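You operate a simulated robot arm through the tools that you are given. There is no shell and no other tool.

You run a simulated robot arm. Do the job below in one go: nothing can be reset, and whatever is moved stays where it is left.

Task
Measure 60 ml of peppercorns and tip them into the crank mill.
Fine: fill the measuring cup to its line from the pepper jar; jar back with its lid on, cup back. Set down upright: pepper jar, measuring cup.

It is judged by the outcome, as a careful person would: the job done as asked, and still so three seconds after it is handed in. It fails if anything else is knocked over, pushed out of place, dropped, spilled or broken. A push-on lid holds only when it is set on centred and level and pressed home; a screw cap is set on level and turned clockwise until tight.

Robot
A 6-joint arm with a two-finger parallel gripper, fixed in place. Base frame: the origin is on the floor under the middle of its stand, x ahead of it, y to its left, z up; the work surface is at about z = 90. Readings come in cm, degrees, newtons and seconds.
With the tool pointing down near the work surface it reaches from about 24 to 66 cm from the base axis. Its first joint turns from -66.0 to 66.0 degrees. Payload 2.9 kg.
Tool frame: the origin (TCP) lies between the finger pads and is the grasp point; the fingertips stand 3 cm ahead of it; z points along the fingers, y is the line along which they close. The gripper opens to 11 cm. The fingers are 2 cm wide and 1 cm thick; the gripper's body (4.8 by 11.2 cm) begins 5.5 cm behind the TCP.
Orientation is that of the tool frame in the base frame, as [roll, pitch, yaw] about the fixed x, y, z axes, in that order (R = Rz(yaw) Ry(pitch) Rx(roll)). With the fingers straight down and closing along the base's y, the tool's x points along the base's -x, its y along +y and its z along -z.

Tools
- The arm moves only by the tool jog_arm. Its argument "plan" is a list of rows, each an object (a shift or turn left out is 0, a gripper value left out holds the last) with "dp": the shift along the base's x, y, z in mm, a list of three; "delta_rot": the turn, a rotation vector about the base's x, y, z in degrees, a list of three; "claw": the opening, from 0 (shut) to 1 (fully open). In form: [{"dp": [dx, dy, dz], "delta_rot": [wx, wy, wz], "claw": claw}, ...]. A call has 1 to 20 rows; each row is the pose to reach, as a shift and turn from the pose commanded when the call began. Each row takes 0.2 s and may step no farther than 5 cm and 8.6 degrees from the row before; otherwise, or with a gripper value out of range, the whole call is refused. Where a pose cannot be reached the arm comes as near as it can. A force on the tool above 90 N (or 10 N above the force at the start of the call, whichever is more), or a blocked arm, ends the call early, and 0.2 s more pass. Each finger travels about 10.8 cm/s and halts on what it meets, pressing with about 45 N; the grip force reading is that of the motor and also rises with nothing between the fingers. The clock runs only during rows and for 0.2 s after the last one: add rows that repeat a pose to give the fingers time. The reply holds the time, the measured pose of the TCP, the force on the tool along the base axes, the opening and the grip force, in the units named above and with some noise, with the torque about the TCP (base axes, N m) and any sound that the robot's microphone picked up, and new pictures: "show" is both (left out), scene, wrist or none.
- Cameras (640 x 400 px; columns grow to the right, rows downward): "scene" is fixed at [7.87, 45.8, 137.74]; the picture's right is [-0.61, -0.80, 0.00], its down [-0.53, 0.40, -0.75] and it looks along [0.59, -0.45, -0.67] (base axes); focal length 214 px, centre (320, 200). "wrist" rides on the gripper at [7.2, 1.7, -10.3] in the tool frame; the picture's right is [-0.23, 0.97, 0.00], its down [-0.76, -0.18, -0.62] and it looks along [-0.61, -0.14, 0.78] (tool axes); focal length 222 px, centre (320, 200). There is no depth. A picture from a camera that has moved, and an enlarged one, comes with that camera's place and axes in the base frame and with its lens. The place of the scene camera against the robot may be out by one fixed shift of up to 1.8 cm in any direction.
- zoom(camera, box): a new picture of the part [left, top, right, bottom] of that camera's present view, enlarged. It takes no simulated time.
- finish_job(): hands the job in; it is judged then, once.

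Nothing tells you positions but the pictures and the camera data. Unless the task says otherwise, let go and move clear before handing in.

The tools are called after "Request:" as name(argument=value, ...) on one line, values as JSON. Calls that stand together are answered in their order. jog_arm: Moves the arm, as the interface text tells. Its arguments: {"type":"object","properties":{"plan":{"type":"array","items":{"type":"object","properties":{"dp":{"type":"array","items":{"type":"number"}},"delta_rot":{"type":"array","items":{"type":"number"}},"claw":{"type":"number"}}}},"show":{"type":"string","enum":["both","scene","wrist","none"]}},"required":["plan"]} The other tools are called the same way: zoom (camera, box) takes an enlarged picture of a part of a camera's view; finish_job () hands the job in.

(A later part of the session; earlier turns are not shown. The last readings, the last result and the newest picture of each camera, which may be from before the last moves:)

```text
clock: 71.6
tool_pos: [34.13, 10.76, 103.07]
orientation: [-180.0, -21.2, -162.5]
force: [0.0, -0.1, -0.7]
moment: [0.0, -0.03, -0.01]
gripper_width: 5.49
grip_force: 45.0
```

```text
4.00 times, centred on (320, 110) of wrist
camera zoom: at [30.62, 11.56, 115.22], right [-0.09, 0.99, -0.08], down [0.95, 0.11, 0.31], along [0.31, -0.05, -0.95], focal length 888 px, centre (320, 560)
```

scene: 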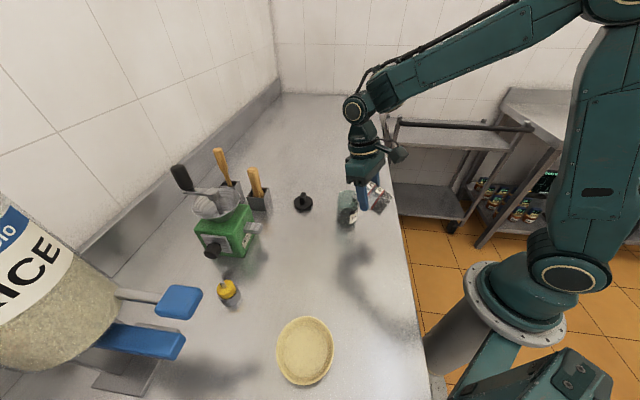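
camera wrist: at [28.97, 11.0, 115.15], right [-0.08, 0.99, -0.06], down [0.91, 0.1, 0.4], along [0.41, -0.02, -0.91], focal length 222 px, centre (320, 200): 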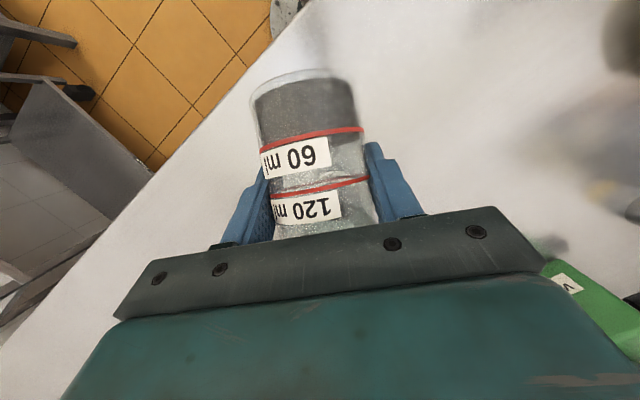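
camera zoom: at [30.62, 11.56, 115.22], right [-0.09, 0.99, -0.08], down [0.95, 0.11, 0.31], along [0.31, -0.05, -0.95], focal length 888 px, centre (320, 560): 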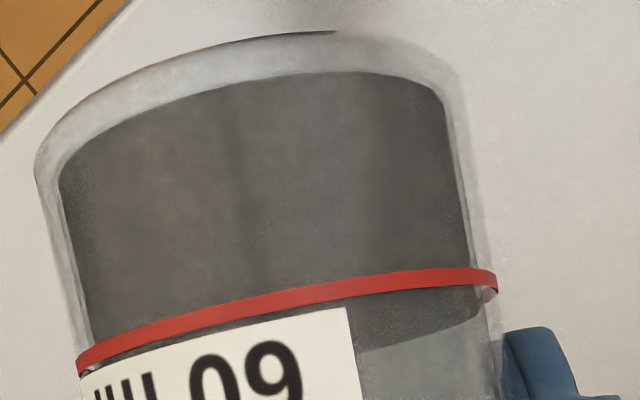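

No flow yet at 81°, and the wrist camera now shows the surface clearly beyond the red ring. I'll step to 84°.

Request:
jog_arm(plan=[{"dp": [1, 0, 0], "delta_rot": [-0.45, 1.43, 0]}, {"dp": [1, 0, 0], "delta_rot": [-0.9, 2.86, 0]}, {"dp": [1, 0, 0], "delta_rot": [-0.9, 2.86, 0]}, {"dp": [1, 0, 0], "delta_rot": [-0.9, 2.86, 0]}], show="none")

Request:
zoom(camera="scene", box=[320, 165, 400, 235])

Request:
zoom(camera="wrist", box=[240, 60, 400, 160])

```text
clock: 72.6
tool_pos: [34.29, 10.73, 103.14]
orientation: [-180.0, -24.2, -162.5]
force: [0.5, -0.4, -0.3]
moment: [0.0, -0.04, 0.01]
gripper_width: 5.46
grip_force: 45.1
```

```text
5.71 times, centred on (360, 200) of scene
camera zoom: at [7.87, 45.8, 137.74], right [-0.61, -0.8, 0.0], down [-0.53, 0.4, -0.75], along [0.59, -0.45, -0.67], focal length 1226 px, centre (91, 200)
```

zoom: 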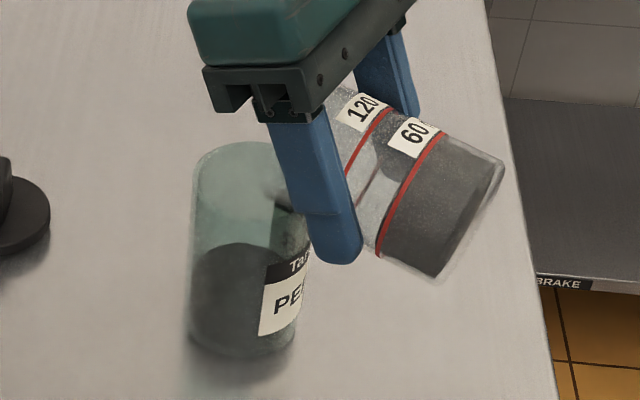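

```text
4.00 times, centred on (320, 110) of wrist
camera zoom: at [31.34, 11.74, 115.36], right [-0.1, 0.99, -0.09], down [0.96, 0.12, 0.26], along [0.27, -0.07, -0.96], focal length 888 px, centre (320, 560)
```

zoom: 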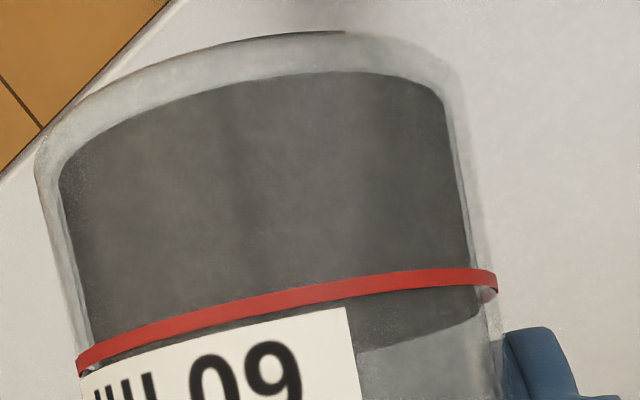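

Still no flow; I'll step to 87°.

Request:
jog_arm(plan=[{"dp": [1, 0, 0], "delta_rot": [-0.45, 1.43, 0]}, {"dp": [1, 0, 0], "delta_rot": [-0.9, 2.86, 0]}, {"dp": [1, 0, 0], "delta_rot": [-0.9, 2.86, 0]}], show="none")

Request:
zoom(camera="wrist", box=[240, 60, 400, 160])

Request:
zoom(camera="scene", box=[320, 165, 400, 235])

```text
clock: 73.4
tool_pos: [34.26, 10.76, 103.15]
orientation: [-179.9, -27.2, -162.5]
force: [0.1, -0.6, -0.3]
moment: [-0.02, 0.0, 0.0]
gripper_width: 5.49
grip_force: 45.4
```

```text
4.00 times, centred on (320, 110) of wrist
camera zoom: at [32.07, 11.94, 115.49], right [-0.1, 0.99, -0.11], down [0.97, 0.12, 0.21], along [0.22, -0.08, -0.97], focal length 888 px, centre (320, 560)
```

zoom: 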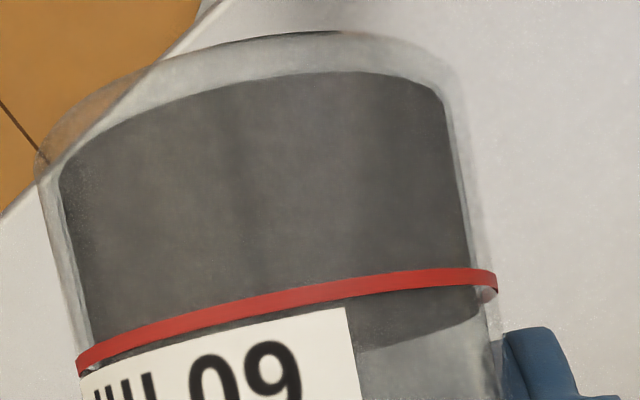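

```text
5.71 times, centred on (360, 200) of scene
camera zoom: at [7.87, 45.8, 137.74], right [-0.61, -0.8, 0.0], down [-0.53, 0.4, -0.75], along [0.59, -0.45, -0.67], focal length 1226 px, centre (91, 200)
```

zoom: 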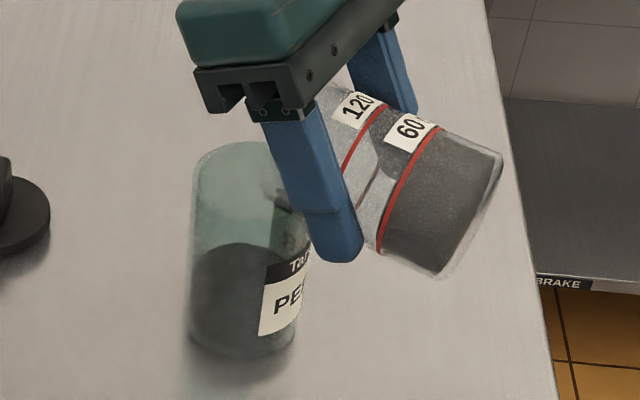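

Still holding; continuing in 1.5° steps.

Request:
jog_arm(plan=[{"dp": [1, 0, 1], "delta_rot": [-0.45, 1.43, 0]}, {"dp": [1, 0, 1], "delta_rot": [-0.45, 1.43, 0]}, {"dp": [1, 0, 1], "delta_rot": [-0.45, 1.43, 0]}], show="none")

Request:
zoom(camera="wrist", box=[240, 60, 400, 160])

Request:
zoom(camera="scene", box=[320, 165, 400, 235])

```text
clock: 74.2
tool_pos: [34.4, 10.58, 103.21]
orientation: [-179.9, -28.7, -162.4]
force: [0.3, 0.4, -0.9]
moment: [0.02, -0.05, 0.0]
gripper_width: 5.49
grip_force: 45.5
```

```text
4.00 times, centred on (320, 110) of wrist
camera zoom: at [32.5, 12.04, 115.62], right [-0.1, 0.99, -0.11], down [0.98, 0.12, 0.18], along [0.19, -0.09, -0.98], focal length 888 px, centre (320, 560)
```

zoom: 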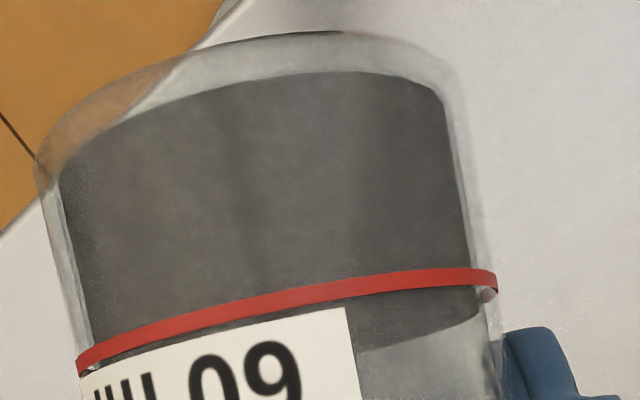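

```text
5.71 times, centred on (360, 200) of scene
camera zoom: at [7.87, 45.8, 137.74], right [-0.61, -0.8, 0.0], down [-0.53, 0.4, -0.75], along [0.59, -0.45, -0.67], focal length 1226 px, centre (91, 200)
```

zoom: 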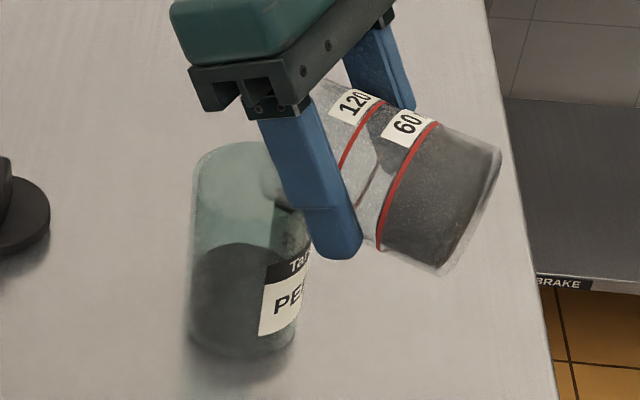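

Request:
jog_arm(plan=[{"dp": [0, 0, 0], "delta_rot": [-0.45, 1.43, 0]}, {"dp": [0, 0, 0], "delta_rot": [-0.45, 1.43, 0]}, {"dp": [0, 0, 0], "delta_rot": [-0.45, 1.43, 0]}], show="none")

Request:
zoom(camera="wrist", box=[240, 60, 400, 160])

Request:
zoom(camera="scene", box=[320, 165, 400, 235])

```text
clock: 75.0
tool_pos: [34.39, 10.68, 103.21]
orientation: [-179.9, -30.1, -162.5]
force: [-1.0, 0.9, -0.6]
moment: [0.01, -0.02, -0.02]
gripper_width: 5.48
grip_force: 44.8
```

```text
4.00 times, centred on (320, 110) of wrist
camera zoom: at [32.8, 12.14, 115.65], right [-0.11, 0.99, -0.12], down [0.98, 0.12, 0.16], along [0.17, -0.1, -0.98], focal length 888 px, centre (320, 560)
```

zoom: 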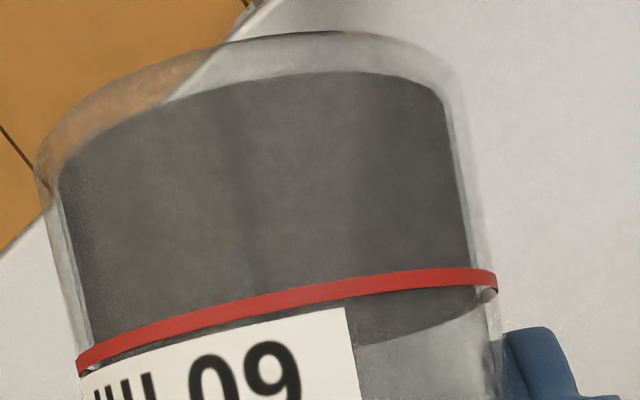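

```text
5.71 times, centred on (360, 200) of scene
camera zoom: at [7.87, 45.8, 137.74], right [-0.61, -0.8, 0.0], down [-0.53, 0.4, -0.75], along [0.59, -0.45, -0.67], focal length 1226 px, centre (91, 200)
```

zoom: 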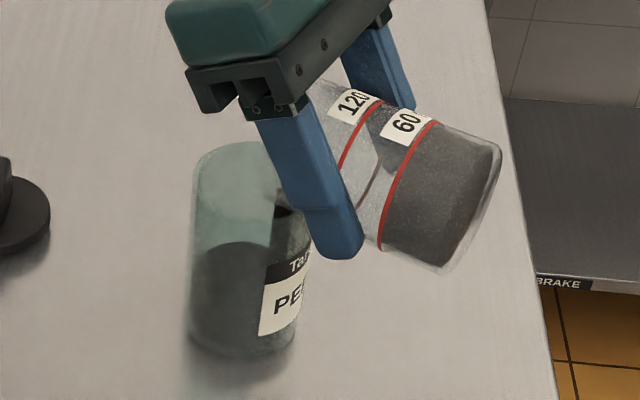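

Flow into the jar has begun (surface edge moved about 7 px toward the ring). I'll hold and look.

Request:
jog_arm(plan=[{"dp": [0, 0, 0]}, {"dp": [0, 0, 0]}], show="none")

Request:
zoom(camera="wrist", box=[240, 60, 400, 160])

Request:
zoom(camera="scene", box=[320, 165, 400, 235])

```text
clock: 75.6
tool_pos: [34.46, 10.78, 103.22]
orientation: [-179.9, -30.2, -162.5]
force: [0.4, -0.1, -1.1]
moment: [0.01, -0.02, 0.01]
gripper_width: 5.47
grip_force: 44.8
```

```text
4.00 times, centred on (320, 110) of wrist
camera zoom: at [32.8, 12.14, 115.65], right [-0.11, 0.99, -0.12], down [0.98, 0.12, 0.16], along [0.17, -0.1, -0.98], focal length 888 px, centre (320, 560)
```

zoom: 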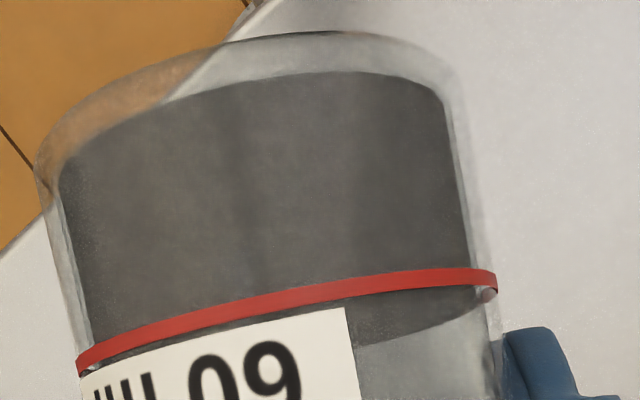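

```text
5.71 times, centred on (360, 200) of scene
camera zoom: at [7.87, 45.8, 137.74], right [-0.61, -0.8, 0.0], down [-0.53, 0.4, -0.75], along [0.59, -0.45, -0.67], focal length 1226 px, centre (91, 200)
```

zoom: 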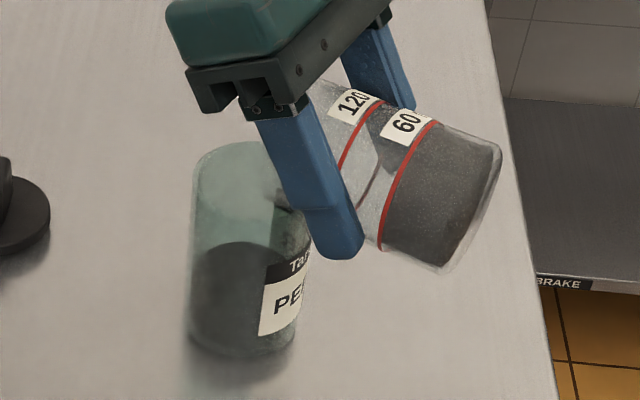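

Request:
jog_arm(plan=[{"dp": [0, 0, 0], "delta_rot": [-0.3, 0.95, 0]}, {"dp": [0, 0, 0], "delta_rot": [-0.3, 0.95, 0]}, {"dp": [0, 0, 0], "delta_rot": [-0.3, 0.95, 0]}, {"dp": [0, 0, 0], "delta_rot": [-0.3, 0.95, 0]}], show="none")

Request:
zoom(camera="wrist", box=[240, 60, 400, 160])

Request:
zoom(camera="wrist", box=[325, 120, 370, 150])

```text
clock: 76.6
tool_pos: [34.41, 10.77, 103.21]
orientation: [-179.9, -31.2, -162.5]
force: [0.1, -0.1, -1.2]
moment: [0.01, -0.03, 0.0]
gripper_width: 5.52
grip_force: 44.8
```

```text
4.00 times, centred on (320, 110) of wrist
camera zoom: at [33.01, 12.22, 115.67], right [-0.11, 0.99, -0.12], down [0.98, 0.12, 0.14], along [0.15, -0.1, -0.98], focal length 888 px, centre (320, 560)
```

zoom: 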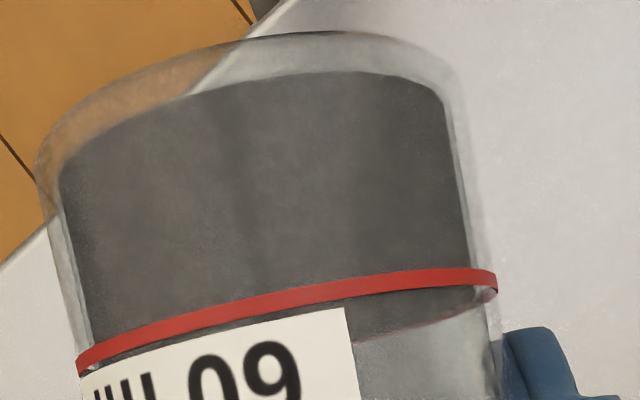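

```text
13.33 times, centred on (348, 135) of wrist
camera zoom: at [33.01, 12.22, 115.67], right [-0.11, 0.99, -0.12], down [0.98, 0.12, 0.14], along [0.15, -0.1, -0.98], focal length 2962 px, centre (-47, 1067)
```

zoom: 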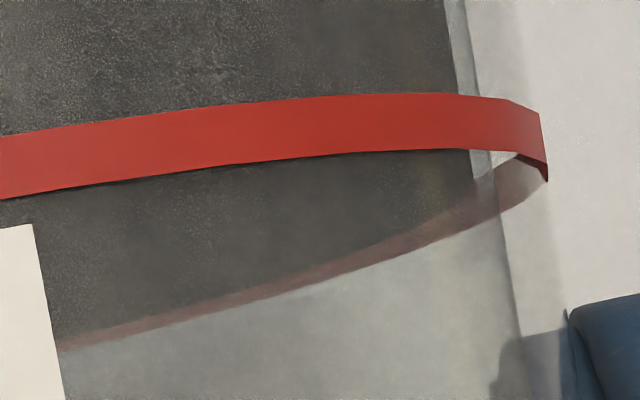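

The ring's back arc is now just emerging at the surface edge, so the level is within about 1 ml of the 60 line. I'll tilt back and lift away from the jar.

Request:
jog_arm(plan=[{"dp": [-1, 0, 0], "delta_rot": [2.17, -6.87, 0]}, {"dp": [-3, -1, 2], "delta_rot": [4.33, -13.74, 0]}, {"dp": [-5, -1, 8], "delta_rot": [6.5, -20.6, 0]}, {"dp": [-7, -2, 16], "delta_rot": [8.67, -27.47, 0]}, {"dp": [-9, -2, 30], "delta_rot": [10.8, -34.3, 0]}, {"dp": [-10, -3, 55], "delta_rot": [10.8, -34.3, 0]}, {"dp": [-10, -3, 80], "delta_rot": [10.8, -34.3, 0]}, {"dp": [-10, -3, 80], "delta_rot": [10.8, -34.3, 0]}], show="both")

Request:
zoom(camera="scene", box=[310, 160, 410, 240])

Request:
zoom(camera="wrist", box=[240, 60, 400, 160])

```text
clock: 78.4
tool_pos: [33.34, 10.43, 111.27]
orientation: [-179.9, 4.8, -162.6]
force: [-0.4, -0.1, -0.8]
moment: [0.05, -0.02, -0.03]
gripper_width: 5.49
grip_force: 45.7
camera wrist: at [25.15, 9.73, 120.88], right [-0.08, 1.0, 0.02], down [0.73, 0.04, 0.69], along [0.68, 0.07, -0.73], focal length 222 px, centre (320, 200)
```

scene: 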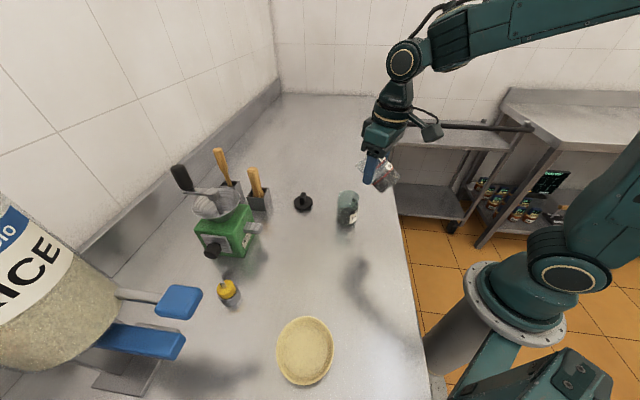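
wrist: 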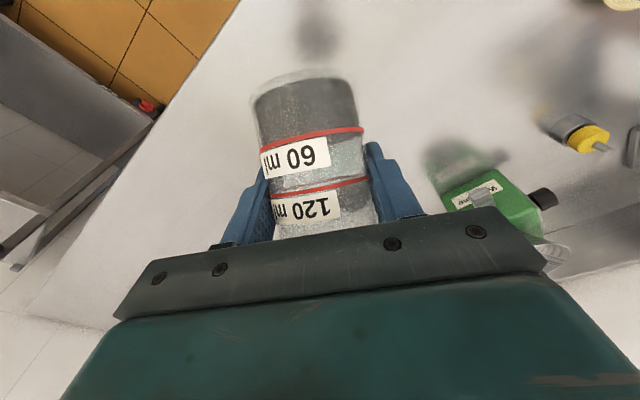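

```text
5.00 times, centred on (360, 200) of scene
camera zoom: at [7.87, 45.8, 137.74], right [-0.61, -0.8, 0.0], down [-0.53, 0.4, -0.75], along [0.59, -0.45, -0.67], focal length 1072 px, centre (120, 200)
```

zoom: 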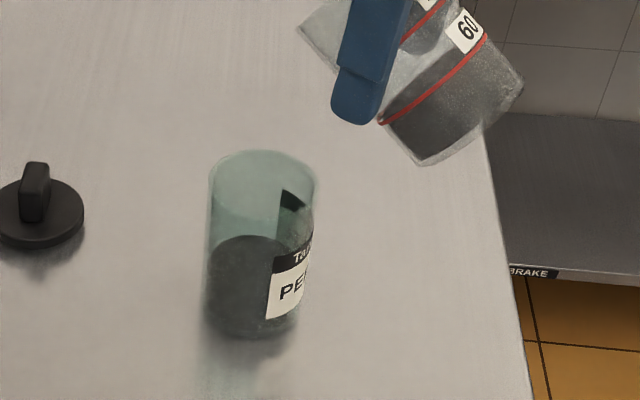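

```text
4.00 times, centred on (320, 110) of wrist
camera zoom: at [25.15, 9.73, 120.88], right [-0.08, 1.0, 0.02], down [0.73, 0.04, 0.69], along [0.68, 0.07, -0.73], focal length 888 px, centre (320, 560)
```

zoom: 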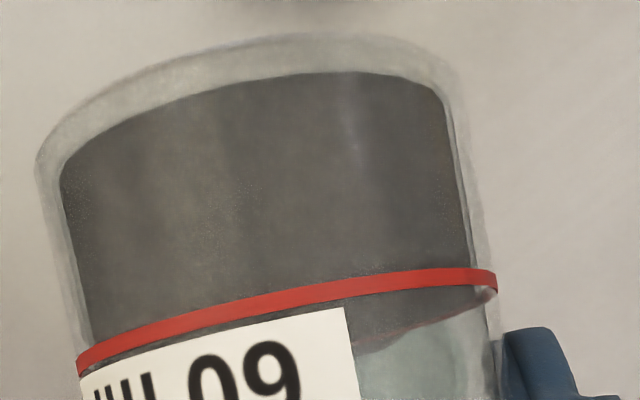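

No spill, level right at the line. Now I'll carry the cup toward the mill, first swinging out to a clear spot and then bringing it upright.

Request:
jog_arm(plan=[{"dp": [11, 22, 8], "delta_rot": [0, 0, 2.8]}, {"dp": [22, 45, 16], "delta_rot": [0, 0, 5.6]}, {"dp": [33, 68, 24], "delta_rot": [0, 0, 8.4]}, {"dp": [45, 91, 32], "delta_rot": [0, 0, 11.2]}, {"dp": [56, 113, 40], "delta_rot": [0, 0, 14]}, {"dp": [67, 136, 47], "delta_rot": [0, 0, 17]}, {"dp": [67, 136, 47], "delta_rot": [0, 0, 17]}], show="none")

Request:
jog_arm(plan=[{"dp": [3, 2, 0], "delta_rot": [4.43, -6.49, 0]}, {"dp": [6, 4, 0], "delta_rot": [8.85, -12.97, 0]}, {"dp": [9, 6, 0], "delta_rot": [13.28, -19.46, 0]}, {"dp": [12, 9, 0], "delta_rot": [17.7, -25.95, 0]}, {"dp": [15, 11, 0], "delta_rot": [22.13, -32.43, 0]}, {"dp": [19, 13, 0], "delta_rot": [26.55, -38.92, 0]}, {"dp": [22, 15, 0], "delta_rot": [31.0, -45.4, 0]}, {"dp": [22, 15, 0], "delta_rot": [31.0, -45.4, 0]}], show="both")

```text
clock: 80.0
tool_pos: [40.04, 24.2, 116.05]
orientation: [-179.9, 4.8, -145.4]
force: [0.5, 0.1, -1.0]
moment: [-0.03, -0.02, 0.02]
gripper_width: 5.51
grip_force: 44.9
```

```text
clock: 81.8
tool_pos: [42.23, 25.56, 115.8]
orientation: [-179.5, 59.8, -145.4]
force: [-1.0, -0.3, -1.0]
moment: [-0.01, 0.02, -0.01]
gripper_width: 5.47
grip_force: 45.0
camera wrist: at [30.89, 19.95, 114.66], right [-0.46, 0.87, 0.19], down [-0.03, -0.23, 0.97], along [0.89, 0.44, 0.13], focal length 222 px, centre (320, 200)
```

scene: 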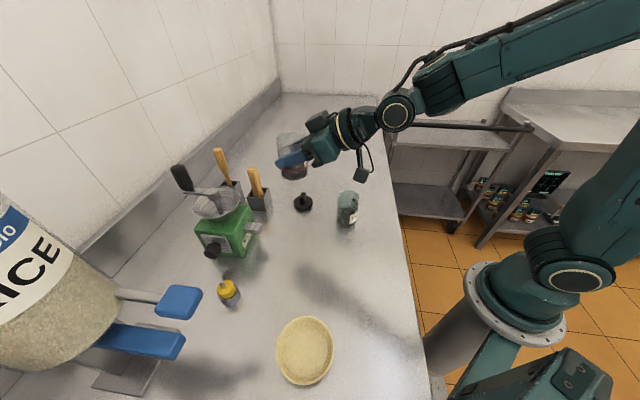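
wrist: 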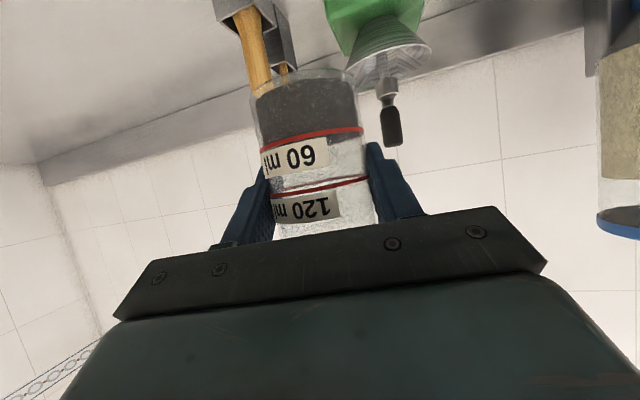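

Cup is upright near the mill. I'll move to a staging point on the near right of the hopper and turn to heading 42°.

Request:
jog_arm(plan=[{"dp": [16, 14, 0], "delta_rot": [0, 0, 1.9]}, {"dp": [32, 28, 0], "delta_rot": [0, 0, 3.8]}, {"dp": [48, 42, 0], "delta_rot": [0, 0, 5.6]}, {"dp": [64, 56, 0], "delta_rot": [0, 0, 7.4]}, {"dp": [64, 56, 0], "delta_rot": [0, 0, 7.4]}], show="both")

Request:
zoom(camera="scene", box=[160, 120, 340, 270])

Request:
zoom(camera="wrist", box=[200, 0, 480, 175])

```text
clock: 83.0
tool_pos: [48.76, 31.2, 115.89]
orientation: [-179.6, 59.8, -137.8]
force: [0.1, 0.5, -0.9]
moment: [0.01, 0.02, 0.01]
gripper_width: 5.47
grip_force: 45.2
camera wrist: at [38.18, 24.11, 114.75], right [-0.56, 0.8, 0.19], down [0.0, -0.23, 0.97], along [0.83, 0.55, 0.13], focal length 222 px, centre (320, 200)
```

scene: 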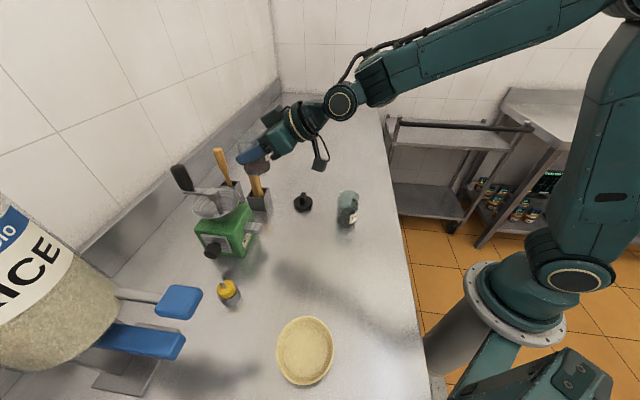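
wrist: 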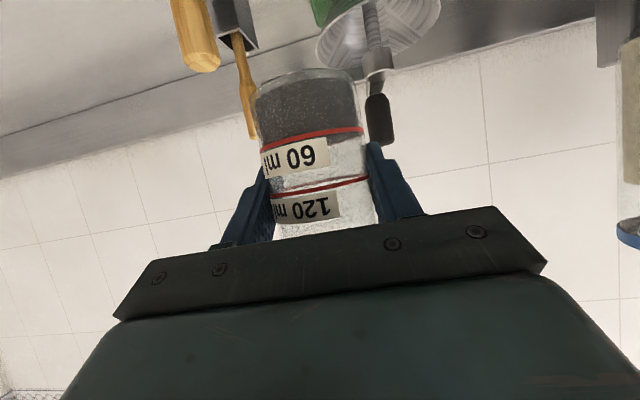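

```text
2.67 times, centred on (250, 195) of scene
camera zoom: at [7.88, 45.8, 137.74], right [-0.61, -0.8, 0.0], down [-0.53, 0.4, -0.75], along [0.59, -0.45, -0.67], focal length 572 px, centre (507, 213)
```

zoom: 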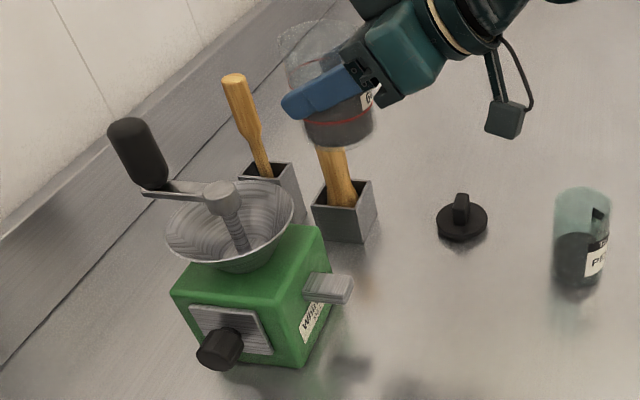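

```text
2.29 times, centred on (340, 88) of wrist
camera zoom: at [38.18, 24.11, 114.75], right [-0.56, 0.8, 0.19], down [0.0, -0.23, 0.97], along [0.83, 0.55, 0.13], focal length 508 px, centre (274, 457)
```

zoom: 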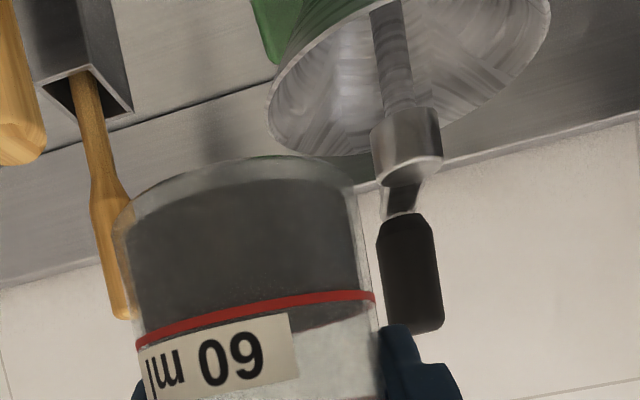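

Refined hopper centre: about (51.8, 42.0), rim z≈104.3, radius about 5.1. I'll roll the cup 70° toward the left (no flow expected until about 90°) here at staging height.

Request:
jog_arm(plan=[{"delta_rot": [-5.76, -5.23, 0]}, {"delta_rot": [-11.53, -10.46, 0]}, {"delta_rot": [-17.29, -15.69, 0]}, {"delta_rot": [-23.06, -20.92, 0]}, {"delta_rot": [-28.82, -26.14, 0]}, {"delta_rot": [-34.59, -31.37, 0]}, {"delta_rot": [-40.35, -36.6, 0]}, {"delta_rot": [-46.12, -41.83, 0]}, {"delta_rot": [-51.87, -47.04, 0]}, {"delta_rot": [-51.87, -47.04, 0]}], show="both")

Request:
zoom(camera="scene", box=[160, 100, 360, 260])

```text
clock: 85.2
tool_pos: [48.68, 31.23, 115.84]
orientation: [-99.7, 17.1, -79.5]
force: [-0.4, 1.2, -1.4]
moment: [0.0, 0.03, -0.01]
gripper_width: 5.48
grip_force: 45.2
camera wrist: at [39.58, 22.53, 113.76], right [-0.25, 0.46, -0.85], down [-0.69, 0.53, 0.49], along [0.68, 0.71, 0.18], focal length 222 px, centre (320, 200)
```

scene: 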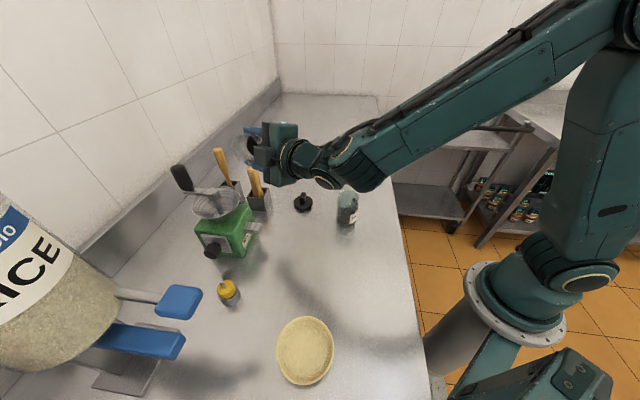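
wrist: 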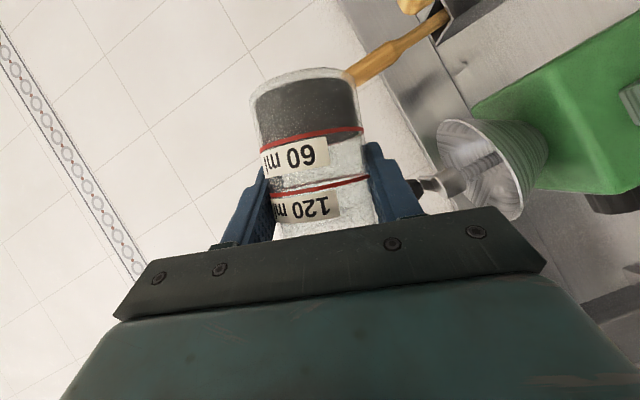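

```text
2.50 times, centred on (260, 180) of scene
camera zoom: at [7.87, 45.8, 137.74], right [-0.61, -0.8, 0.0], down [-0.53, 0.4, -0.75], along [0.59, -0.45, -0.67], focal length 536 px, centre (470, 250)
```

zoom: 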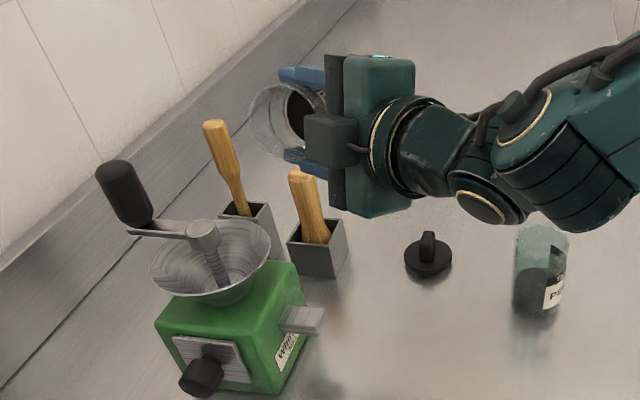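

The roll works, and the cup mouth faces the hopper side. I'll move it in over the right-near part of the hopper at height, then lower.

Request:
jog_arm(plan=[{"dp": [17, 17, 0]}, {"dp": [34, 34, 0]}, {"dp": [52, 51, 0]}, {"dp": [52, 51, 0]}, {"dp": [52, 51, -25]}, {"dp": [52, 51, -25]}], show="both")

Request:
zoom(camera="scene", box=[160, 120, 320, 250])

Request:
zoom(camera="wrist", box=[240, 40, 560, 240])

```text
clock: 86.6
tool_pos: [53.91, 36.22, 113.45]
orientation: [-99.8, 17.2, -79.7]
force: [-0.4, 0.8, -0.5]
moment: [0.0, 0.0, 0.0]
gripper_width: 5.52
grip_force: 45.1
camera wrist: at [44.82, 27.64, 111.24], right [-0.25, 0.46, -0.85], down [-0.69, 0.53, 0.49], along [0.68, 0.71, 0.19], focal length 222 px, centre (320, 200)
```

scene: 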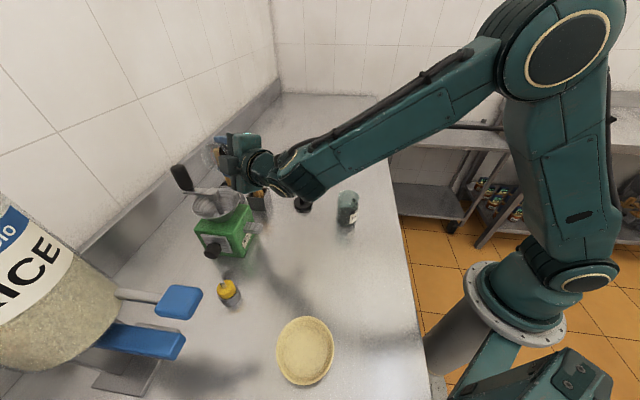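
wrist: 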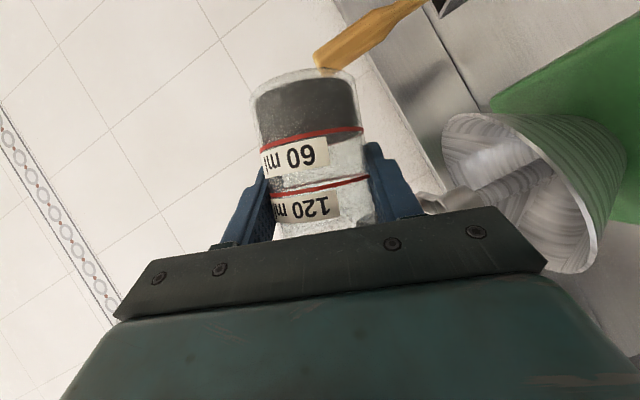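

```text
3.08 times, centred on (240, 185) of scene
camera zoom: at [7.87, 45.8, 137.74], right [-0.61, -0.8, 0.0], down [-0.53, 0.4, -0.75], along [0.59, -0.45, -0.67], focal length 660 px, centre (566, 246)
```

zoom: 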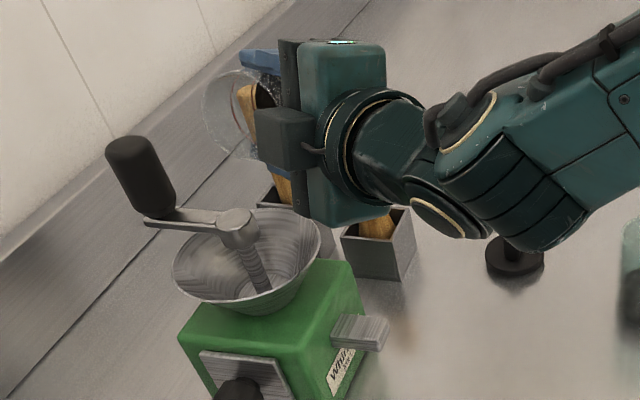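

```text
2.00 times, centred on (400, 140) of wrist
camera zoom: at [44.82, 27.64, 111.24], right [-0.25, 0.46, -0.85], down [-0.69, 0.53, 0.49], along [0.68, 0.71, 0.19], focal length 444 px, centre (160, 320)
```

zoom: 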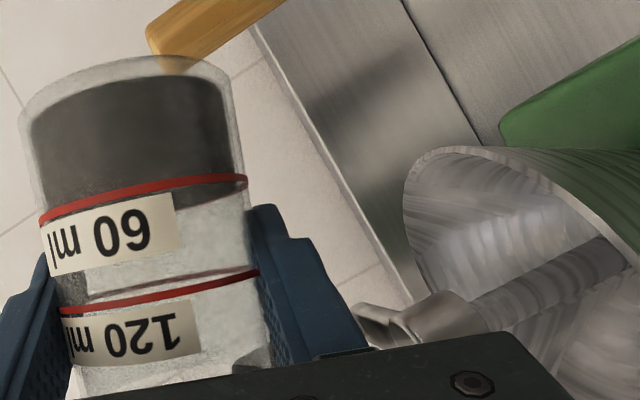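

Everything clears the hub and rim. I'll lower to pour height and roll on to 86°, keeping the lip over the right-near part of the hopper.

Request:
jog_arm(plan=[{"dp": [0, 0, -15]}, {"dp": [0, 0, -28]}, {"dp": [-1, 1, -28], "delta_rot": [-2.96, -2.69, 0]}, {"dp": [-2, 2, -28], "delta_rot": [-5.93, -5.38, 0]}, {"dp": [-3, 3, -28], "delta_rot": [-8.89, -8.06, 0]}, {"dp": [-4, 4, -28], "delta_rot": [-11.86, -10.75, 0]}, {"dp": [-4, 4, -28], "delta_rot": [-11.86, -10.75, 0]}], show="both")

Request:
zoom(camera="scene", box=[180, 130, 300, 240])

Request:
zoom(camera="wrist", box=[240, 40, 560, 240])

```text
clock: 88.2
tool_pos: [53.46, 36.51, 110.67]
orientation: [-91.5, 3.3, -78.0]
force: [-0.5, -0.6, -1.0]
moment: [-0.02, -0.02, 0.01]
gripper_width: 5.49
grip_force: 45.0
camera wrist: at [44.8, 27.6, 108.63], right [-0.08, 0.27, -0.96], down [-0.76, 0.6, 0.24], along [0.64, 0.75, 0.16], focal length 222 px, centre (320, 200)
```

scene: 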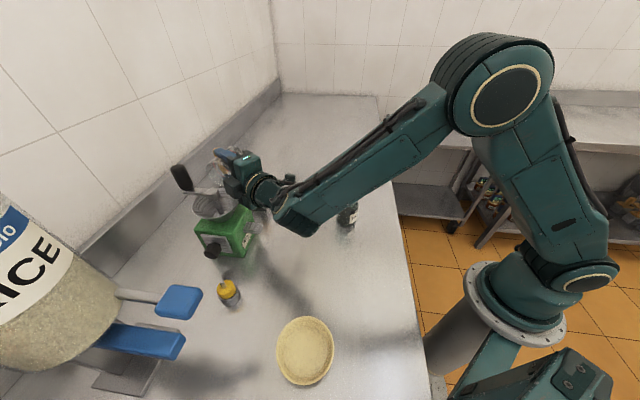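
wrist: 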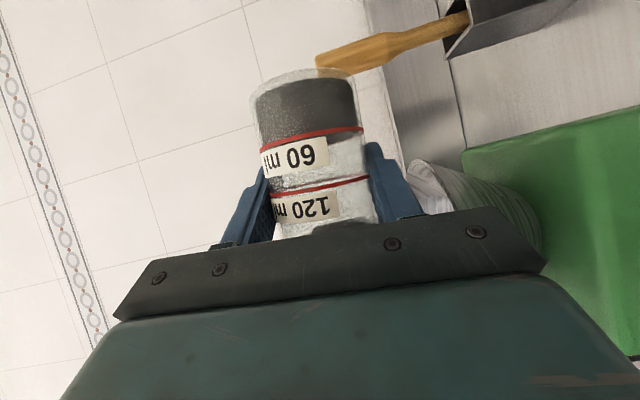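

```text
3.64 times, centred on (240, 185) of scene
camera zoom: at [7.87, 45.8, 137.74], right [-0.61, -0.8, 0.0], down [-0.53, 0.4, -0.75], along [0.59, -0.45, -0.67], focal length 780 px, centre (611, 254)
```

zoom: 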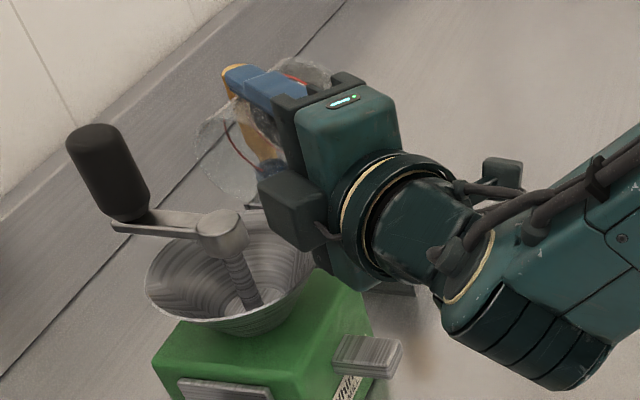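

```text
2.00 times, centred on (400, 140) of wrist
camera zoom: at [44.8, 27.6, 108.63], right [-0.08, 0.27, -0.96], down [-0.76, 0.6, 0.24], along [0.64, 0.75, 0.16], focal length 444 px, centre (160, 320)
```

zoom: 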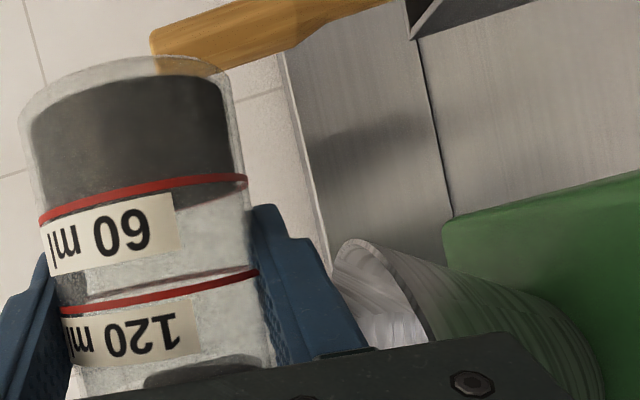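

I'd like to verify the lip's exact position relative to the hopper before pouring, so I'll zoom in.

Request:
zoom(camera="scene", box=[205, 135, 275, 220])

Request:
zoom(camera="wrist", box=[240, 60, 440, 220])

```text
4.71 times, centred on (240, 178) of scene
camera zoom: at [7.87, 45.8, 137.74], right [-0.61, -0.8, 0.0], down [-0.53, 0.4, -0.75], along [0.59, -0.45, -0.67], focal length 1009 px, centre (696, 306)
```

zoom: 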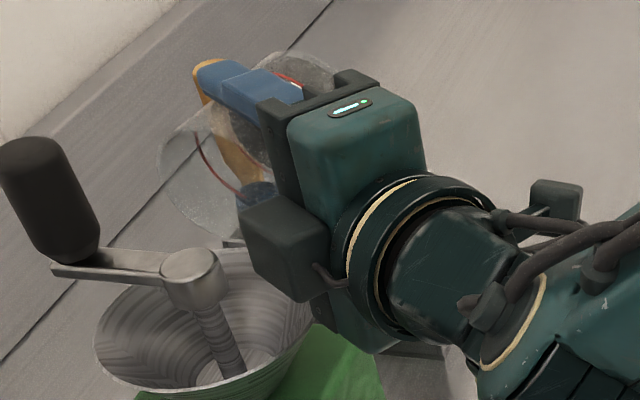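

```text
2.50 times, centred on (340, 140) of wrist
camera zoom: at [44.8, 27.6, 108.63], right [-0.08, 0.27, -0.96], down [-0.76, 0.6, 0.24], along [0.64, 0.75, 0.16], focal length 555 px, centre (270, 350)
```

zoom: 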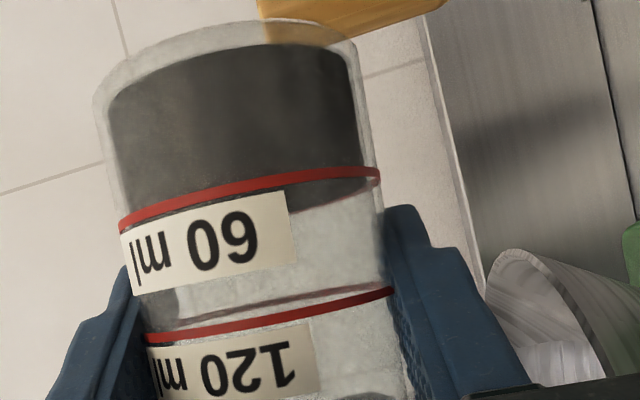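

The lip projects well inside the hopper. I'll continue rolling slowly to about 106°, raising 1 cm for clearance, and check that the stream lands inside.

Request:
jog_arm(plan=[{"dp": [-1, 1, 4], "delta_rot": [-2.22, -2.02, 0]}, {"dp": [-2, 3, 8], "delta_rot": [-4.45, -4.03, 0]}, {"dp": [-4, 4, 11], "delta_rot": [-6.67, -6.05, 0]}, {"dp": [-5, 6, 12], "delta_rot": [-8.89, -8.06, 0]}], show="scene")

Request:
zoom(camera="scene", box=[180, 135, 300, 240])

Request:
zoom(camera="wrist", box=[240, 60, 440, 220])

```text
clock: 89.2
tool_pos: [53.1, 37.34, 111.86]
orientation: [-85.4, -7.0, -78.2]
force: [0.2, -0.8, 0.6]
moment: [0.04, 0.03, 0.0]
gripper_width: 5.5
grip_force: 45.2
```

scene: 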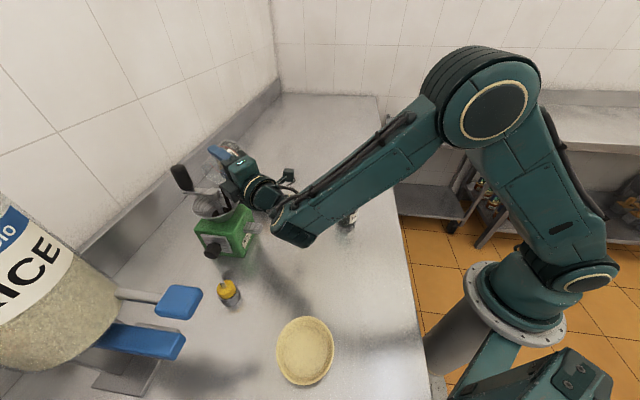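

```text
3.81 times, centred on (240, 188) of scene
camera zoom: at [7.87, 45.8, 137.74], right [-0.61, -0.8, 0.0], down [-0.53, 0.4, -0.75], along [0.59, -0.45, -0.67], focal length 817 px, centre (625, 248)
```

zoom: 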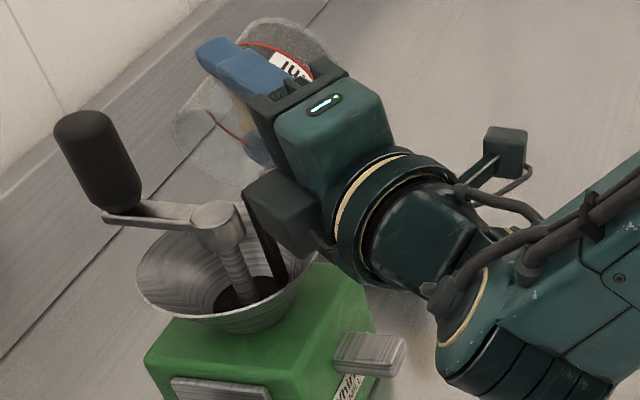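

```text
2.50 times, centred on (340, 140) of wrist
camera zoom: at [44.52, 27.98, 110.07], right [0.05, 0.12, -0.99], down [-0.78, 0.63, 0.03], along [0.62, 0.77, 0.13], focal length 555 px, centre (270, 350)
```

zoom: 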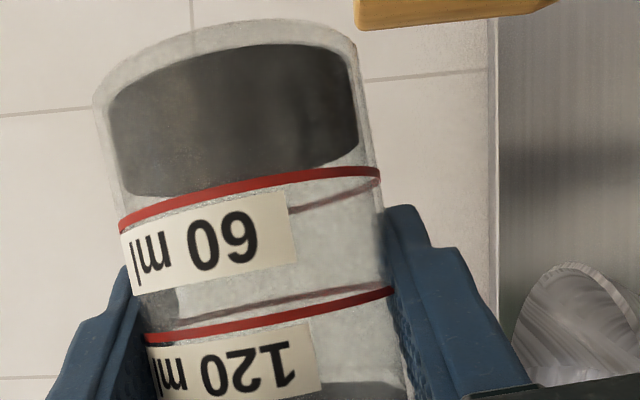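

The stream is landing well inside the hopper. I'll continue rolling to about 126° to empty the cup.

Request:
jog_arm(plan=[{"dp": [-1, 2, 0], "delta_rot": [-2.59, -2.35, 0]}, {"dp": [-3, 3, 0], "delta_rot": [-5.19, -4.7, 0]}, {"dp": [-4, 5, 0], "delta_rot": [-7.78, -7.06, 0]}, {"dp": [-6, 6, 0], "delta_rot": [-10.37, -9.41, 0]}, {"dp": [-7, 8, 0], "delta_rot": [-12.97, -11.76, 0]}, {"dp": [-8, 10, 0], "delta_rot": [-15.56, -14.11, 0]}, {"dp": [-10, 11, 0], "delta_rot": [-18.15, -16.46, 0]}, {"dp": [-11, 13, 0], "delta_rot": [-20.75, -18.82, 0]}, {"dp": [-11, 13, 0], "delta_rot": [-20.75, -18.82, 0]}], show="scene")

Request:
zoom(camera="scene", box=[180, 135, 300, 240])

Request:
zoom(camera="wrist", box=[240, 60, 440, 220])

```text
clock: 91.2
tool_pos: [51.87, 38.64, 111.74]
orientation: [-69.3, -30.6, -83.6]
force: [-0.6, 0.4, -0.7]
moment: [-0.01, -0.02, 0.0]
gripper_width: 5.51
grip_force: 44.9
```

scene: 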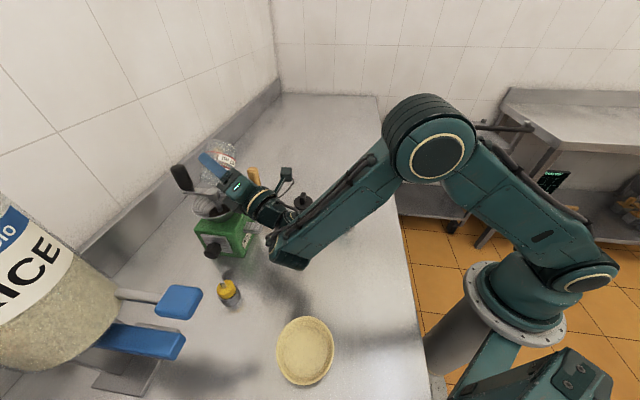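

```text
3.81 times, centred on (240, 188) of scene
camera zoom: at [7.87, 45.8, 137.74], right [-0.61, -0.8, 0.0], down [-0.53, 0.4, -0.75], along [0.59, -0.45, -0.67], focal length 817 px, centre (625, 248)
```

zoom: 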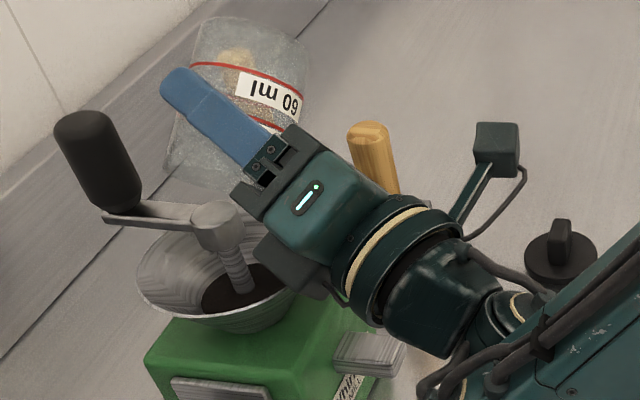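

```text
2.50 times, centred on (340, 140) of wrist
camera zoom: at [43.85, 28.8, 110.83], right [0.37, -0.23, -0.9], down [-0.71, 0.55, -0.43], along [0.6, 0.8, 0.04], focal length 555 px, centre (270, 350)
```

zoom: 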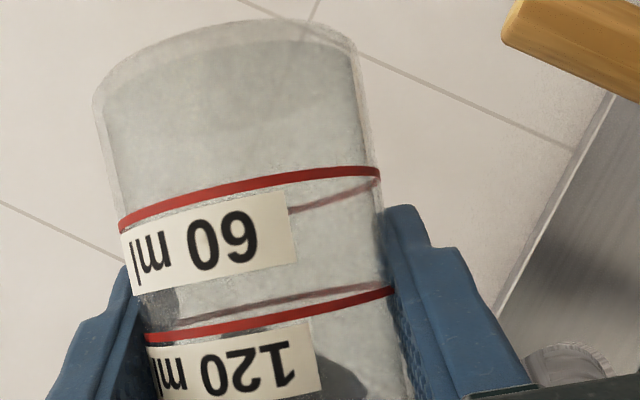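

The cup is empty and the pepper is in the hopper. I'll lift straight up first, then roll the cup back upright while retreating.

Request:
jog_arm(plan=[{"dp": [0, 0, 20]}, {"dp": [0, 0, 45]}, {"dp": [0, 0, 60]}, {"dp": [-2, -5, 60], "delta_rot": [6.22, 5.64, 0]}, {"dp": [-4, -10, 60], "delta_rot": [12.45, 11.29, 0]}, {"dp": [-7, -16, 60], "delta_rot": [18.67, 16.93, 0]}, {"dp": [-9, -21, 60], "delta_rot": [24.9, 22.58, 0]}, {"dp": [-11, -26, 60], "delta_rot": [31.12, 28.22, 0]}, {"dp": [-13, -31, 60], "delta_rot": [37.35, 33.87, 0]}, {"dp": [-15, -36, 60], "delta_rot": [43.57, 39.51, 0]}, {"dp": [-18, -42, 60], "delta_rot": [49.8, 45.16, 0]}, {"dp": [-20, -47, 60], "delta_rot": [56.02, 50.8, 0]}, {"dp": [-22, -52, 60], "delta_rot": [62.24, 56.45, 0]}, {"dp": [-24, -57, 60], "delta_rot": [68.47, 62.09, 0]}, {"dp": [-26, -62, 60], "delta_rot": [74.69, 67.74, 0]}, {"dp": [-28, -67, 60], "delta_rot": [80.92, 73.38, 0]}, {"dp": [-30, -72, 60], "delta_rot": [87.14, 79.03, 0]}, {"dp": [-32, -74, 60], "delta_rot": [93.37, 84.67, 0]}, {"dp": [-32, -74, 60], "delta_rot": [93.37, 84.67, 0]}], show="both")

Request:
zoom(camera="scene", box=[160, 120, 340, 270])

```text
clock: 95.2
tool_pos: [48.8, 30.98, 117.92]
orientation: [-179.9, 59.8, -138.0]
force: [-0.1, 0.4, -1.5]
moment: [0.01, -0.01, 0.0]
gripper_width: 5.49
grip_force: 44.8
camera wrist: at [38.14, 24.12, 116.64], right [-0.56, 0.8, 0.19], down [0.0, -0.23, 0.97], along [0.83, 0.55, 0.13], focal length 222 px, centre (320, 200)
```

scene: 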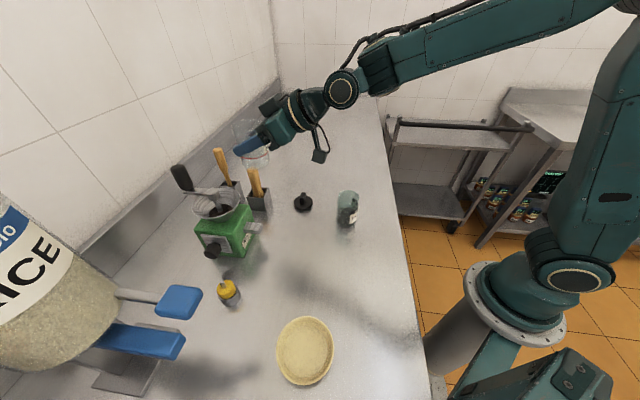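
wrist: 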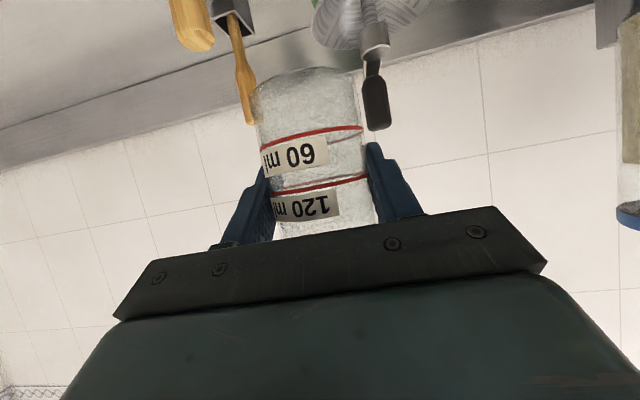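

```text
2.67 times, centred on (250, 195) of scene
camera zoom: at [7.87, 45.8, 137.74], right [-0.61, -0.8, 0.0], down [-0.53, 0.4, -0.75], along [0.59, -0.45, -0.67], focal length 572 px, centre (507, 213)
```

zoom: 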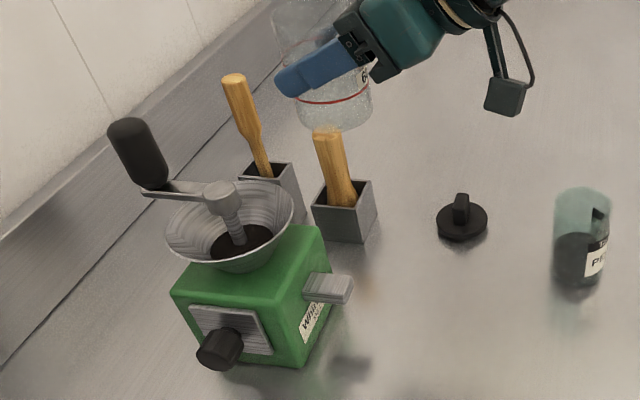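

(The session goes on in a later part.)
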